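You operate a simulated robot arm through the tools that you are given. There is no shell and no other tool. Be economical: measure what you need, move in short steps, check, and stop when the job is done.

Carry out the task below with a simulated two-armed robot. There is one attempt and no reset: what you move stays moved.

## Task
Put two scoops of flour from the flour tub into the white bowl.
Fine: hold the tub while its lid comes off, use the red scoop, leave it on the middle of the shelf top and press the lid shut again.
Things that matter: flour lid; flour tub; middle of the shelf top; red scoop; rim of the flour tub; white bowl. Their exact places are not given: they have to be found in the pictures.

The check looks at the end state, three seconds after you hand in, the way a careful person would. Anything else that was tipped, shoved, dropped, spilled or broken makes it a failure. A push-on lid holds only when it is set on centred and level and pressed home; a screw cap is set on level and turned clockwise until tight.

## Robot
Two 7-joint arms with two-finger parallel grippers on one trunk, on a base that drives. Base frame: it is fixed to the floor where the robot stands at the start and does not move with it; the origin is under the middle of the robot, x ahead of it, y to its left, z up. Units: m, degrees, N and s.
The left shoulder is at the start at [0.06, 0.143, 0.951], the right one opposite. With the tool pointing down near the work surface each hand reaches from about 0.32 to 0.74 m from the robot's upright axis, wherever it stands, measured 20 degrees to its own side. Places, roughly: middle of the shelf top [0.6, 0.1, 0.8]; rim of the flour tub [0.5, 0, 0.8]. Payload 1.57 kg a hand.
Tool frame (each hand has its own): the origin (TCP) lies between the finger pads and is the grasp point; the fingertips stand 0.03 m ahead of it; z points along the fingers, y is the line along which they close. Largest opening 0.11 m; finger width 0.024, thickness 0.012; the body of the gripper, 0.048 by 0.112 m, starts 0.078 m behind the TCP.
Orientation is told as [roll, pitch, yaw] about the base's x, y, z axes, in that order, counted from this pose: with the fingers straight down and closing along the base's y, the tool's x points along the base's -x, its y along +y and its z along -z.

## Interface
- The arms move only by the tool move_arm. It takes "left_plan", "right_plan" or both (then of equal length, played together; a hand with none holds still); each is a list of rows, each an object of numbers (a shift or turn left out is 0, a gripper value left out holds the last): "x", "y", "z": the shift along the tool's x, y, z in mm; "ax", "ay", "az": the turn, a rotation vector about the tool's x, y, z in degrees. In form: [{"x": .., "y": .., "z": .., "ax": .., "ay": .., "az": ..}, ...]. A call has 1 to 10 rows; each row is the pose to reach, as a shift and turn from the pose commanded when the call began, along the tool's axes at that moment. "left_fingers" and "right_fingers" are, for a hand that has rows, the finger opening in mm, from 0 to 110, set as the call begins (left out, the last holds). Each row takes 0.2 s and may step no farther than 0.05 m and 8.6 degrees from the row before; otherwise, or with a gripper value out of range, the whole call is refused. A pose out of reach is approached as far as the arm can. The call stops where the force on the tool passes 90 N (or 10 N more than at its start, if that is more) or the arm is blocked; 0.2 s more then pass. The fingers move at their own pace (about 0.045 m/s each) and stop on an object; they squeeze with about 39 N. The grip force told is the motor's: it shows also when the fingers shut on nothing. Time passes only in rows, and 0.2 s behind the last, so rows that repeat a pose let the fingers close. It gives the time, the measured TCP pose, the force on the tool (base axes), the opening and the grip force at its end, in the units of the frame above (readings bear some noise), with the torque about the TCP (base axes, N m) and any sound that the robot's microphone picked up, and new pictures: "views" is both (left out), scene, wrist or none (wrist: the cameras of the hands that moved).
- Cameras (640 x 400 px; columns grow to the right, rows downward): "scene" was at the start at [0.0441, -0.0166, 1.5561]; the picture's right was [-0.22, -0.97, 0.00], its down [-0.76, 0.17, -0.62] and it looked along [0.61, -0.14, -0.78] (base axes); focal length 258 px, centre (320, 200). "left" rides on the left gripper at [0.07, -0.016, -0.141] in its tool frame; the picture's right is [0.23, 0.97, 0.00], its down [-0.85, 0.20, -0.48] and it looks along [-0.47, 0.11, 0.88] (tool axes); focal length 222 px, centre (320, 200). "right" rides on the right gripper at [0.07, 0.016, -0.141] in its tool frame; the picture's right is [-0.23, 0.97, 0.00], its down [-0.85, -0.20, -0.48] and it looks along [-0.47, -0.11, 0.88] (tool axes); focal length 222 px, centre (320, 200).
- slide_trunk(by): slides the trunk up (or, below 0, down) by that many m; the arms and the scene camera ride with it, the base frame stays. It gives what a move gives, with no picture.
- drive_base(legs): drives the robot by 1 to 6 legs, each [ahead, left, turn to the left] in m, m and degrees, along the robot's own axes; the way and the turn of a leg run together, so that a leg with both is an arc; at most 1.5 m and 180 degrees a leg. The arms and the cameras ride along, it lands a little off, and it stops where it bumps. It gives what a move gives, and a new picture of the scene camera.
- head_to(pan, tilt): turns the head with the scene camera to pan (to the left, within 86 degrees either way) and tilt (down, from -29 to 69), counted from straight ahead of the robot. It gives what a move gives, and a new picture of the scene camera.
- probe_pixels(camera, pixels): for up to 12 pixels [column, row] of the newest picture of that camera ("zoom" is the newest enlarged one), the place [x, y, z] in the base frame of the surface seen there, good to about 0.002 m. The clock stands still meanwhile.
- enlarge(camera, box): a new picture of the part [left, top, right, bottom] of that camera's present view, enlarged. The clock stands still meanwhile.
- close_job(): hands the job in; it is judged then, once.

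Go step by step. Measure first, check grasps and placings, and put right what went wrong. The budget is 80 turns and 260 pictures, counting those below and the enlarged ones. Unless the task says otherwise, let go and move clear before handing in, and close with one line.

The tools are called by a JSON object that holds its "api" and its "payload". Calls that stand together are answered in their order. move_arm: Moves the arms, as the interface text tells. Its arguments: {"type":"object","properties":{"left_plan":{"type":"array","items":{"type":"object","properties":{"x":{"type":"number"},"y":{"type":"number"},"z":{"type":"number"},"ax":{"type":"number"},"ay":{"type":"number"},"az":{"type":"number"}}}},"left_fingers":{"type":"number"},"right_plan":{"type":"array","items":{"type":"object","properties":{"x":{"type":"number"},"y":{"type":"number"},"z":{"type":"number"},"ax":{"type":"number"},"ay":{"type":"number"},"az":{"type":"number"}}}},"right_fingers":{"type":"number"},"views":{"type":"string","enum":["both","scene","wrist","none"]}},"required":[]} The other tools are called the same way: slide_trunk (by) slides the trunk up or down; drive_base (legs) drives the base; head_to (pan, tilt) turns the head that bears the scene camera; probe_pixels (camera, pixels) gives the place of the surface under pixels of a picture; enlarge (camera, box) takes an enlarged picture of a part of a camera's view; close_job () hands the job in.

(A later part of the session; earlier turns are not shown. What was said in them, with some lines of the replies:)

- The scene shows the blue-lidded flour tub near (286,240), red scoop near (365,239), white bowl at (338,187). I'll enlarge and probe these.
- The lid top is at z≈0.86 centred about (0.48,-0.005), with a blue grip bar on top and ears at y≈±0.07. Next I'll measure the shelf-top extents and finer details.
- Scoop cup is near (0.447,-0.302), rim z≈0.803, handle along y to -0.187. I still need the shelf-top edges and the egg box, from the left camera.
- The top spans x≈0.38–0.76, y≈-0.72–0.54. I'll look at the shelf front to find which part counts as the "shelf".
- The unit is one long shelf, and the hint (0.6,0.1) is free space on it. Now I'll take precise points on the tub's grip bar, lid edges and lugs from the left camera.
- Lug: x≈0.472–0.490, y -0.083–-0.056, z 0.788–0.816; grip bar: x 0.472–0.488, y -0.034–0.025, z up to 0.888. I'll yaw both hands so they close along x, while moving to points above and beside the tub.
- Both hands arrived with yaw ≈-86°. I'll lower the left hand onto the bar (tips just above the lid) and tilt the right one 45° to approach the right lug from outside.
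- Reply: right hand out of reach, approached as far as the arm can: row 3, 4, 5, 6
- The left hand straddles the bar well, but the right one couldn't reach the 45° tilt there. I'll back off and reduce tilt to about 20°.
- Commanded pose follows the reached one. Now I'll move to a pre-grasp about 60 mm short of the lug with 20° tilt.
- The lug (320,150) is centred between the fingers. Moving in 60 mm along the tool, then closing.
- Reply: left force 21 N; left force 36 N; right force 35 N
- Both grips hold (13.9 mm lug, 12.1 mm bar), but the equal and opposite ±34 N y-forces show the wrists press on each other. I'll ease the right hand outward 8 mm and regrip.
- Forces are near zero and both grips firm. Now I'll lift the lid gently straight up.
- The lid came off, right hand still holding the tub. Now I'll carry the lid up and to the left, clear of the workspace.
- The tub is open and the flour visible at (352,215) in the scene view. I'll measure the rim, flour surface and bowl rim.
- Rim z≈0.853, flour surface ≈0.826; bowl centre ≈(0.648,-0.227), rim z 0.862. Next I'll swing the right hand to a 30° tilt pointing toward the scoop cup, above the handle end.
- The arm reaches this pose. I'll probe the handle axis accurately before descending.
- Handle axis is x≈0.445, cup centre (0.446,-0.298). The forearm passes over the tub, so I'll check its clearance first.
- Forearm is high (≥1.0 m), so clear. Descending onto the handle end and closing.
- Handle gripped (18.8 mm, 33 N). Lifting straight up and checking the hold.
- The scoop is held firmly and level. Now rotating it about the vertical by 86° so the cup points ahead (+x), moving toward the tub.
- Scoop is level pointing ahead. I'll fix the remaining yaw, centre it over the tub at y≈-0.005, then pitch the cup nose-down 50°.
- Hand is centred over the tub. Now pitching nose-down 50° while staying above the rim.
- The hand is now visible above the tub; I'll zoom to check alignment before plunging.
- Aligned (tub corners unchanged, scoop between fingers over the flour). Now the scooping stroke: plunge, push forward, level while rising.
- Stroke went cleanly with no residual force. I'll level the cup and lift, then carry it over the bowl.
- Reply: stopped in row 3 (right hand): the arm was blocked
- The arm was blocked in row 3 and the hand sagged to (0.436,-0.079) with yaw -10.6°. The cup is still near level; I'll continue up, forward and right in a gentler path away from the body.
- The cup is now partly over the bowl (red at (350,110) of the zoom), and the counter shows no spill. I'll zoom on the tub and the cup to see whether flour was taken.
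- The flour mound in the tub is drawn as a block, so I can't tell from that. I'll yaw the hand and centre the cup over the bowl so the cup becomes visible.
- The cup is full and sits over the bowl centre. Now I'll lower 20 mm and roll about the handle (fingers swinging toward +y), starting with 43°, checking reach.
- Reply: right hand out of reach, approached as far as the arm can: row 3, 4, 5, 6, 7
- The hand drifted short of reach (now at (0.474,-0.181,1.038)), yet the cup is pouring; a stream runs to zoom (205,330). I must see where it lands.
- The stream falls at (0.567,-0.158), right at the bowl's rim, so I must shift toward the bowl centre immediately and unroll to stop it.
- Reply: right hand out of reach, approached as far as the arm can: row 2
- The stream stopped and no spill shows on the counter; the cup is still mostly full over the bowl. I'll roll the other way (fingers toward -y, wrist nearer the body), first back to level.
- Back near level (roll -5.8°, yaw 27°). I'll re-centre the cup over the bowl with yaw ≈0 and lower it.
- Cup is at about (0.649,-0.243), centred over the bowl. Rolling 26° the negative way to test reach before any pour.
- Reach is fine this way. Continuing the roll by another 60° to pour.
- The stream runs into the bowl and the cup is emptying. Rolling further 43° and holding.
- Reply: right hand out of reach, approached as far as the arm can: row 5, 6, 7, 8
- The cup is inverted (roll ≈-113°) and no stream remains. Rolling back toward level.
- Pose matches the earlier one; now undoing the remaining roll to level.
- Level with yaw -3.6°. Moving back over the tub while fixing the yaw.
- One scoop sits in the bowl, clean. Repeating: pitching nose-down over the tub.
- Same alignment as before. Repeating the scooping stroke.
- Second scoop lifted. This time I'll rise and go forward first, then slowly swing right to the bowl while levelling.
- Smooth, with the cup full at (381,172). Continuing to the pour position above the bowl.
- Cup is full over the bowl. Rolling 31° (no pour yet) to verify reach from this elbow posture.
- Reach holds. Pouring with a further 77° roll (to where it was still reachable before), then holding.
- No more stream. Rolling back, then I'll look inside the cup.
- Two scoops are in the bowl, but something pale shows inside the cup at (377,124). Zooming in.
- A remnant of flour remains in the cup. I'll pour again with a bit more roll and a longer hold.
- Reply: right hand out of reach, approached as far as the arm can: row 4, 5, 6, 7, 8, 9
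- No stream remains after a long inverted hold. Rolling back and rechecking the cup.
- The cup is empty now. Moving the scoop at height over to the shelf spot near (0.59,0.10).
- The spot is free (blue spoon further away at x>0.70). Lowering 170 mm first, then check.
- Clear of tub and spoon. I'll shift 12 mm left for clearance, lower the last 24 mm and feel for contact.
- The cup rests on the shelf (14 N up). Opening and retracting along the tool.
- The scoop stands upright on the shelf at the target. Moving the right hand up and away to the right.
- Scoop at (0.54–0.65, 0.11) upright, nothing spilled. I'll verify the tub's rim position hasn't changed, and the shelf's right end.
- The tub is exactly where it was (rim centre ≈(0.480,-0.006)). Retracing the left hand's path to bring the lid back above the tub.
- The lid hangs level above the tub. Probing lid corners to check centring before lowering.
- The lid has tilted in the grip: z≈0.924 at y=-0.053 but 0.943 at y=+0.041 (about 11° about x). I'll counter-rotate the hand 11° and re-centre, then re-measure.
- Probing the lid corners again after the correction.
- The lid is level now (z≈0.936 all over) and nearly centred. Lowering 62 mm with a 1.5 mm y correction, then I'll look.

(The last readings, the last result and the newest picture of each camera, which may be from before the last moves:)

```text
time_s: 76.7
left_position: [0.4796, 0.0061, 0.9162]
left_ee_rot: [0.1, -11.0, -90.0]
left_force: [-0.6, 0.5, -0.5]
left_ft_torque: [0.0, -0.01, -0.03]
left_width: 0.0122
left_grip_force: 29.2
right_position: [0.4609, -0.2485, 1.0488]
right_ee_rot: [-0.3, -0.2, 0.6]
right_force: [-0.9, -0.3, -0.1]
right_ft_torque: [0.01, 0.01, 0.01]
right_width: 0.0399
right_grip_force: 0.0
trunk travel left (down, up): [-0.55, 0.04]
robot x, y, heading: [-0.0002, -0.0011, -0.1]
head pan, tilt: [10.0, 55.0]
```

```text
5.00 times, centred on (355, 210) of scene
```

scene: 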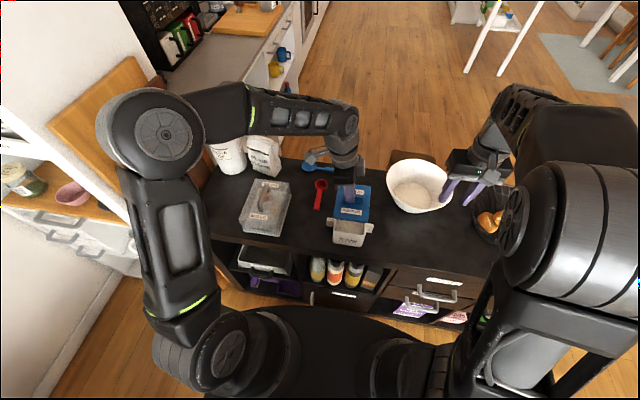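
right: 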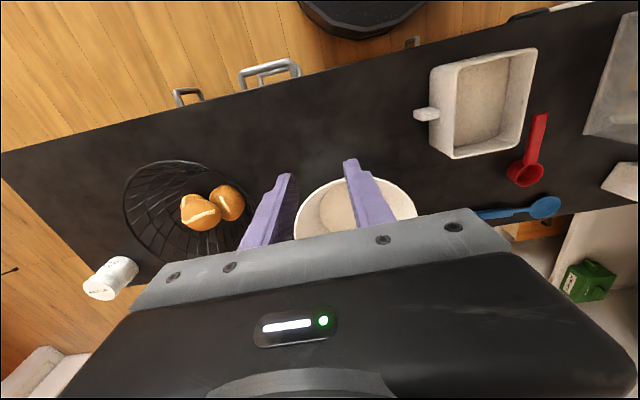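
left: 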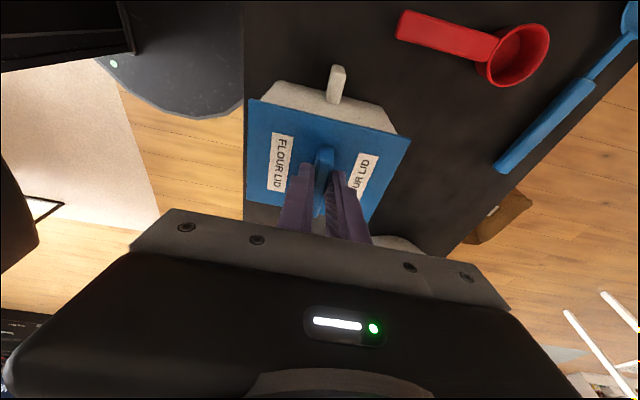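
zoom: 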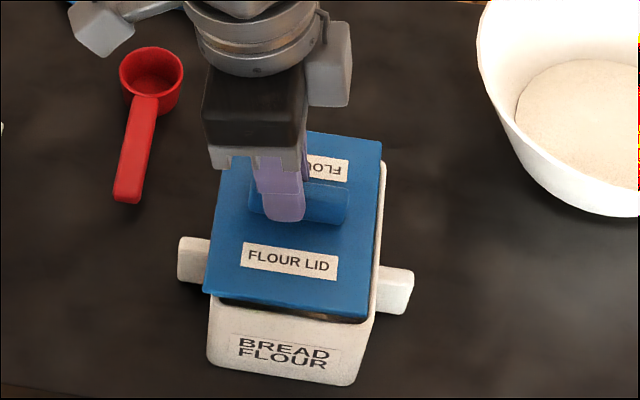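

The lid hovers about 14 mm above seat. Probing its corners for final centring.

{"api": "enlarge", "payload": {"camera": "right", "box": [440, 20, 540, 120]}}

{"api": "probe_pixels", "payload": {"camera": "right", "pixels": [[476, 49], [529, 35], [473, 105], [515, 95], [500, 50], [490, 70], [437, 73], [459, 104]]}}

{"api": "probe_pixels", "payload": {"camera": "scene", "pixels": [[341, 227], [374, 199], [366, 231], [383, 199], [351, 221], [380, 227]]}}

{"api": "probe_pixels", "payload": {"camera": "left", "pixels": [[251, 101], [407, 139], [250, 190], [369, 217], [262, 110], [395, 145]]}}

```text
4.00 times, centred on (490, 70) of right
```

zoom: 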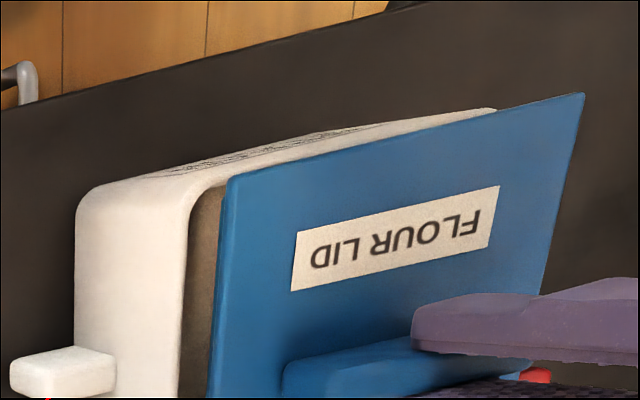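

```text
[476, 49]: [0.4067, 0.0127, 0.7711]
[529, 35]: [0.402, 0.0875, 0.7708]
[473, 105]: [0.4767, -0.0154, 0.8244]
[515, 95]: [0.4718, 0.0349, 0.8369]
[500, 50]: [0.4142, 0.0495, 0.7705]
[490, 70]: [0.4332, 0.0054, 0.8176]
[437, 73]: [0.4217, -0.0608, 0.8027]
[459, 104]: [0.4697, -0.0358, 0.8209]
```

```text
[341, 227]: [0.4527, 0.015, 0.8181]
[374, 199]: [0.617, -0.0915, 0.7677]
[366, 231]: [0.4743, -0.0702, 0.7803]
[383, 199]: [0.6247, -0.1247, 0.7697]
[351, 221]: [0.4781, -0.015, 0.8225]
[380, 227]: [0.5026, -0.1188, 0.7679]
```

```text
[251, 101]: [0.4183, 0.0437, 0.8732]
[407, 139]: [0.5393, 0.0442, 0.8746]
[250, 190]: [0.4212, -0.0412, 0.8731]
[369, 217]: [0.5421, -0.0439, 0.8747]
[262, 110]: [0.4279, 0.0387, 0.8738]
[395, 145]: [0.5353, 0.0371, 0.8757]
```

The scene/right full frames are stale; using the fresh zoom for the -y edge.

{"api": "probe_pixels", "payload": {"camera": "zoom", "pixels": [[236, 182], [576, 100], [225, 260], [216, 370], [228, 220], [550, 230], [190, 220], [180, 330], [84, 210], [400, 280]]}}

```text
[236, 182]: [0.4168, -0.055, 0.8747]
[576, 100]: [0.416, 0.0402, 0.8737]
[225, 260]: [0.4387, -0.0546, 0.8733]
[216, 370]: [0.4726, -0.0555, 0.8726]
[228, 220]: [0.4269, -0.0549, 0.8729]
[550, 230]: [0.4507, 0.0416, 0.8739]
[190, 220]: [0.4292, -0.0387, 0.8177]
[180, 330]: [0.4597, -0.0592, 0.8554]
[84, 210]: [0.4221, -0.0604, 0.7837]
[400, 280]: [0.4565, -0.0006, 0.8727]
```

The lid is level and centred (y -0.055…+0.043). Lowering the last 14 mm and pressing gently.

{"api": "move_arm", "payload": {"left_plan": [{"x": 1, "z": 5}, {"x": 1.9, "z": 10}, {"x": 2.7, "z": 13.7}, {"x": 3.1, "z": 16}, {"x": 3.1, "z": 16}], "views": "both"}}

{"api": "enlarge", "payload": {"camera": "right", "box": [420, 20, 560, 160]}}

{"api": "probe_pixels", "payload": {"camera": "left", "pixels": [[253, 103], [405, 139], [250, 190], [369, 215], [262, 110], [395, 145]]}}

```text
time_s: 77.9
left_position: [0.4795, 0.0065, 0.903]
left_ee_rot: [0.3, -11.1, -90.0]
left_force: [-0.6, 3.5, 21.7]
left_ft_torque: [-0.01, 0.05, -0.02]
left_width: 0.012
left_grip_force: 28.9
right_position: [0.4597, -0.2489, 1.0499]
right_ee_rot: [-0.4, -0.1, 0.5]
right_force: [0.2, 0.4, 0.4]
right_ft_torque: [0.02, -0.02, 0.0]
right_width: 0.04
right_grip_force: 0.0
trunk travel left (down, up): [-0.55, 0.04]
robot x, y, heading: [0.0017, 0.0001, -0.1]
head pan, tilt: [10.0, 55.0]
```

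scene: 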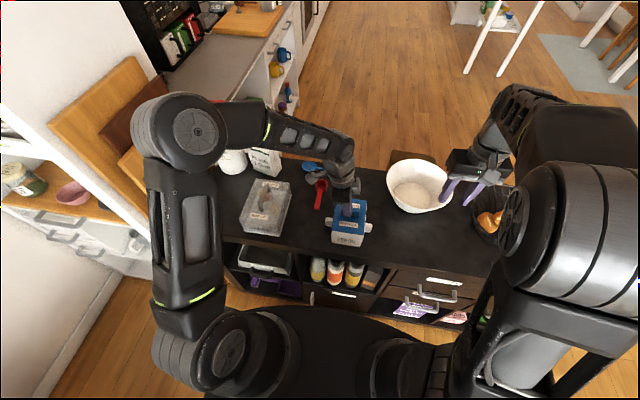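
left: 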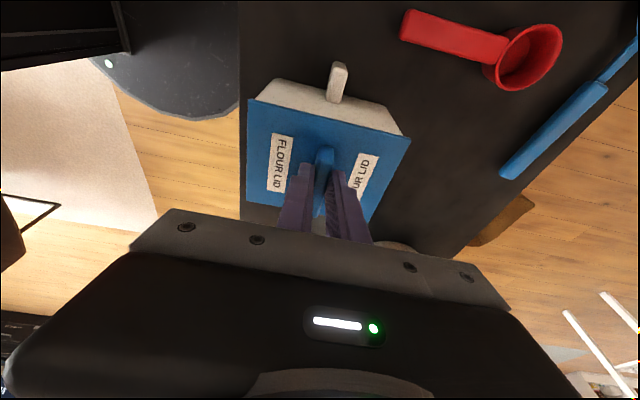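

```text
2.86 times, centred on (490, 90) of right
```

zoom: 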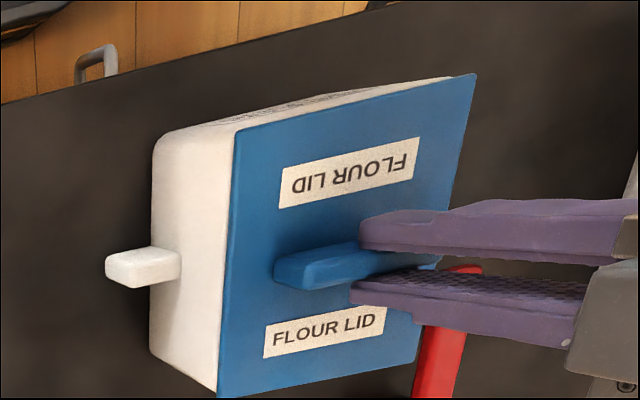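

```text
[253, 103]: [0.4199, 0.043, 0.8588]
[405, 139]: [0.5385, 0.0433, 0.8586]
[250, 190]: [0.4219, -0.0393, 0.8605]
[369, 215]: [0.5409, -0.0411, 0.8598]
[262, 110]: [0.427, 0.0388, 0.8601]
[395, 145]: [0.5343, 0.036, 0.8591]
```

The lid top is back at z≈0.860 all round, 22 N push felt. Now I'll release, back off, straighten the hand and press the bar centre with closed fingers.

{"api": "move_arm", "payload": {"left_plan": [{"z": 0}, {"z": 0}, {"z": 0}, {"z": 0}, {"z": -20}, {"z": -45}, {"z": -60}, {"x": -11, "z": -58, "ay": 5.5}, {"x": -22, "z": -56, "ay": 11}], "left_fingers": 60, "views": "none"}}

{"api": "move_arm", "payload": {"left_plan": [{"z": 0}, {"z": 0}, {"z": 0}, {"z": 0}], "left_fingers": 0}}

{"api": "enlarge", "payload": {"camera": "right", "box": [420, 20, 560, 160]}}

```text
time_s: 79.9
left_position: [0.4794, -0.0067, 0.9594]
left_ee_rot: [0.0, 0.1, -90.0]
left_force: [0.9, -0.1, -1.2]
left_ft_torque: [0.02, 0.01, 0.04]
left_width: 0.06
left_grip_force: 0.0
right_position: [0.4619, -0.25, 1.0502]
right_ee_rot: [-0.3, -0.1, 0.6]
right_force: [0.6, 0.1, 0.3]
right_ft_torque: [0.01, 0.0, 0.03]
right_width: 0.0401
right_grip_force: 0.1
trunk travel left (down, up): [-0.55, 0.04]
robot x, y, heading: [0.0009, -0.0014, -0.1]
head pan, tilt: [10.0, 55.0]
```

```text
time_s: 80.9
left_position: [0.4805, -0.0068, 0.9586]
left_ee_rot: [-0.1, 0.0, -90.0]
left_force: [1.3, 0.3, -0.7]
left_ft_torque: [0.03, -0.01, 0.02]
left_width: 0.0
left_grip_force: 16.0
right_position: [0.4602, -0.2483, 1.0481]
right_ee_rot: [-0.3, -0.1, 0.7]
right_force: [0.5, 0.0, 0.0]
right_ft_torque: [0.02, -0.03, 0.02]
right_width: 0.0399
right_grip_force: 0.0
trunk travel left (down, up): [-0.55, 0.04]
robot x, y, heading: [-0.0008, -0.0026, 0.0]
head pan, tilt: [10.0, 55.0]
```

scene: 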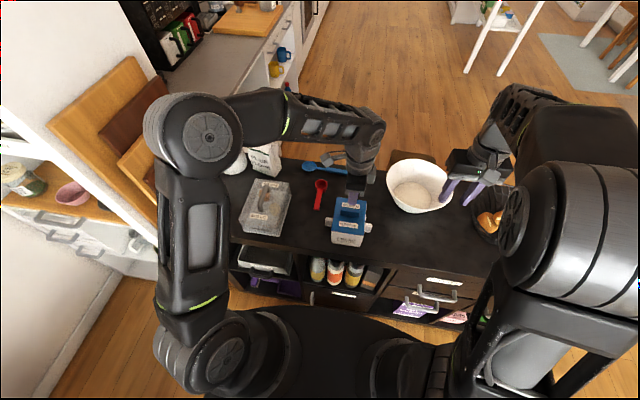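
left: 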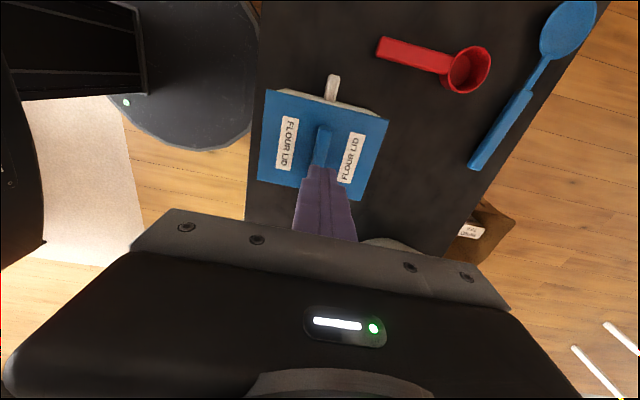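

```text
2.86 times, centred on (490, 90) of right
```

zoom: 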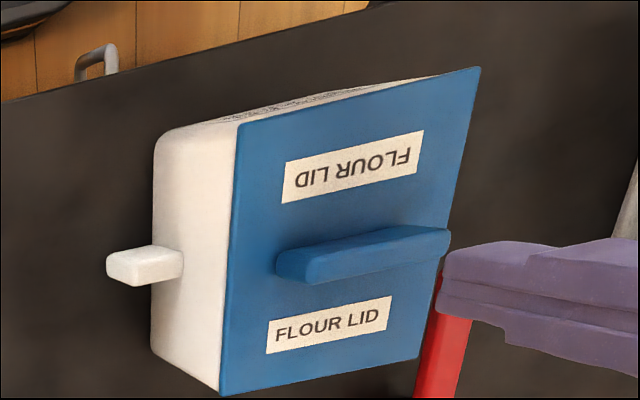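

The lid sits flush; fingers are closed above the bar. Pressing straight down on the bar centre.

{"api": "move_arm", "payload": {"left_plan": [{"x": 2, "z": 20}, {"x": 2, "z": 36}, {"x": 2, "z": 41}, {"x": 2, "z": 44}, {"x": 2, "z": 46}, {"x": 2, "z": 48}, {"x": 2, "z": 50}, {"x": 2, "z": 50}], "views": "wrist"}}

{"api": "enlarge", "payload": {"camera": "right", "box": [420, 20, 560, 160]}}

```text
time_s: 82.7
left_position: [0.4795, -0.0045, 0.917]
left_ee_rot: [0.9, -0.3, -90.0]
left_force: [-6.6, 7.5, 76.5]
left_ft_torque: [0.51, 0.19, -0.5]
left_width: 0.0001
left_grip_force: 21.8
right_position: [0.4549, -0.2472, 1.0524]
right_ee_rot: [-0.3, -0.4, 0.7]
right_force: [-0.2, -0.4, 0.8]
right_ft_torque: [-0.01, -0.01, 0.0]
right_width: 0.0401
right_grip_force: 0.0
trunk travel left (down, up): [-0.55, 0.04]
robot x, y, heading: [-0.0021, -0.0008, 0.1]
head pan, tilt: [10.0, 55.0]
```

left: 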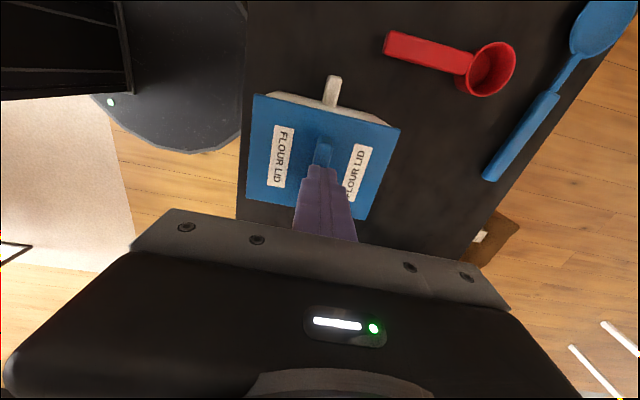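

```text
2.86 times, centred on (490, 90) of right
```

zoom: 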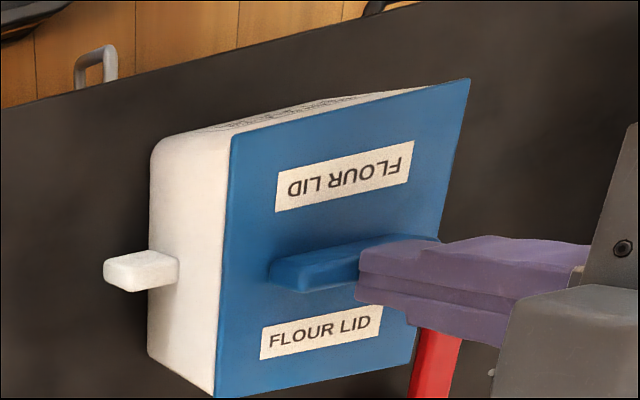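

Pressed with 76 N. Retracting the left hand up and to the left, then verifying the final scene.

{"api": "move_arm", "payload": {"left_plan": [{"z": -15}, {"z": -50}, {"z": -90}, {"z": -130}, {"x": 45, "z": -140}, {"x": 90, "z": -140}, {"x": 135, "z": -140}, {"x": 180, "z": -140}, {"x": 225, "z": -140}, {"x": 270, "z": -140}]}}

{"api": "enlarge", "payload": {"camera": "right", "box": [420, 20, 560, 160]}}

{"api": "probe_pixels", "payload": {"camera": "zoom", "pixels": [[240, 130], [472, 75], [225, 390], [420, 355], [300, 230], [400, 130], [390, 340], [235, 250]]}}

{"api": "enlarge", "payload": {"camera": "scene", "box": [270, 140, 470, 265]}}

```text
time_s: 84.9
left_position: [0.4806, 0.267, 1.0487]
left_ee_rot: [0.0, -0.1, -89.9]
left_force: [0.5, -0.5, 0.5]
left_ft_torque: [-0.01, 0.08, 0.03]
left_width: 0.0
left_grip_force: 21.3
right_position: [0.4604, -0.2481, 1.0491]
right_ee_rot: [-0.3, -0.2, 0.6]
right_force: [0.2, 0.0, -0.5]
right_ft_torque: [0.0, -0.01, 0.02]
right_width: 0.04
right_grip_force: 0.0
trunk travel left (down, up): [-0.55, 0.04]
robot x, y, heading: [0.0006, 0.0003, 0.3]
head pan, tilt: [10.0, 55.0]
```

scene: 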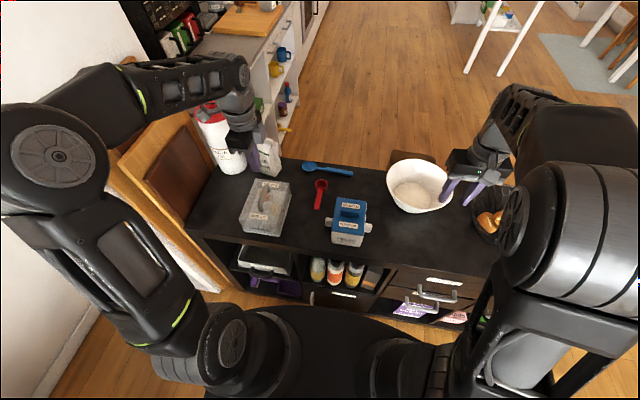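
left: 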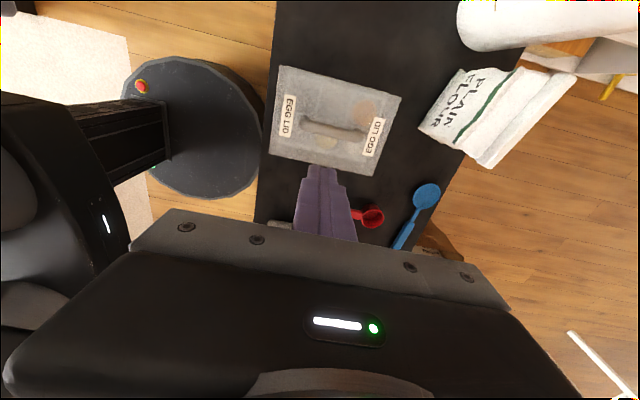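

```text
2.86 times, centred on (490, 90) of right
```

zoom: 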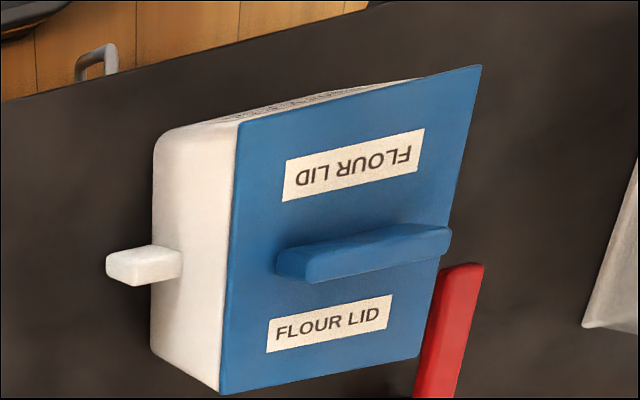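

```text
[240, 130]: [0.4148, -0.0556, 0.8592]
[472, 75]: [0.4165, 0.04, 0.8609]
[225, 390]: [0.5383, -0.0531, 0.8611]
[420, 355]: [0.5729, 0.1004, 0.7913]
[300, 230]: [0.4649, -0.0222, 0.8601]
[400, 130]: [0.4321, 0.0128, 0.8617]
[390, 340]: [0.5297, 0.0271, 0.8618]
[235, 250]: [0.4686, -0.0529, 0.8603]
```

```text
3.20 times, centred on (370, 202) of scene
```

zoom: 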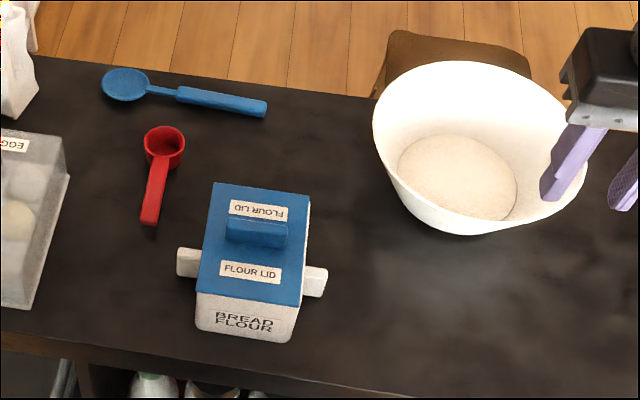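

The lid is flush and level at z≈0.860, the same as at the start. Both scoops of flour are in the bowl, the red scoop stands upright on the shelf, and no spills are visible. Both hands are clear, so I'm handing in.

{"api": "close_job", "payload": {}}

```text
The job is handed in.
```

I put two scoops of flour in the white bowl, left the red scoop upright on the shelf top near the given spot (about x 0.60, y 0.11), and pressed the lid shut, level and at its starting height; I saw no spills.
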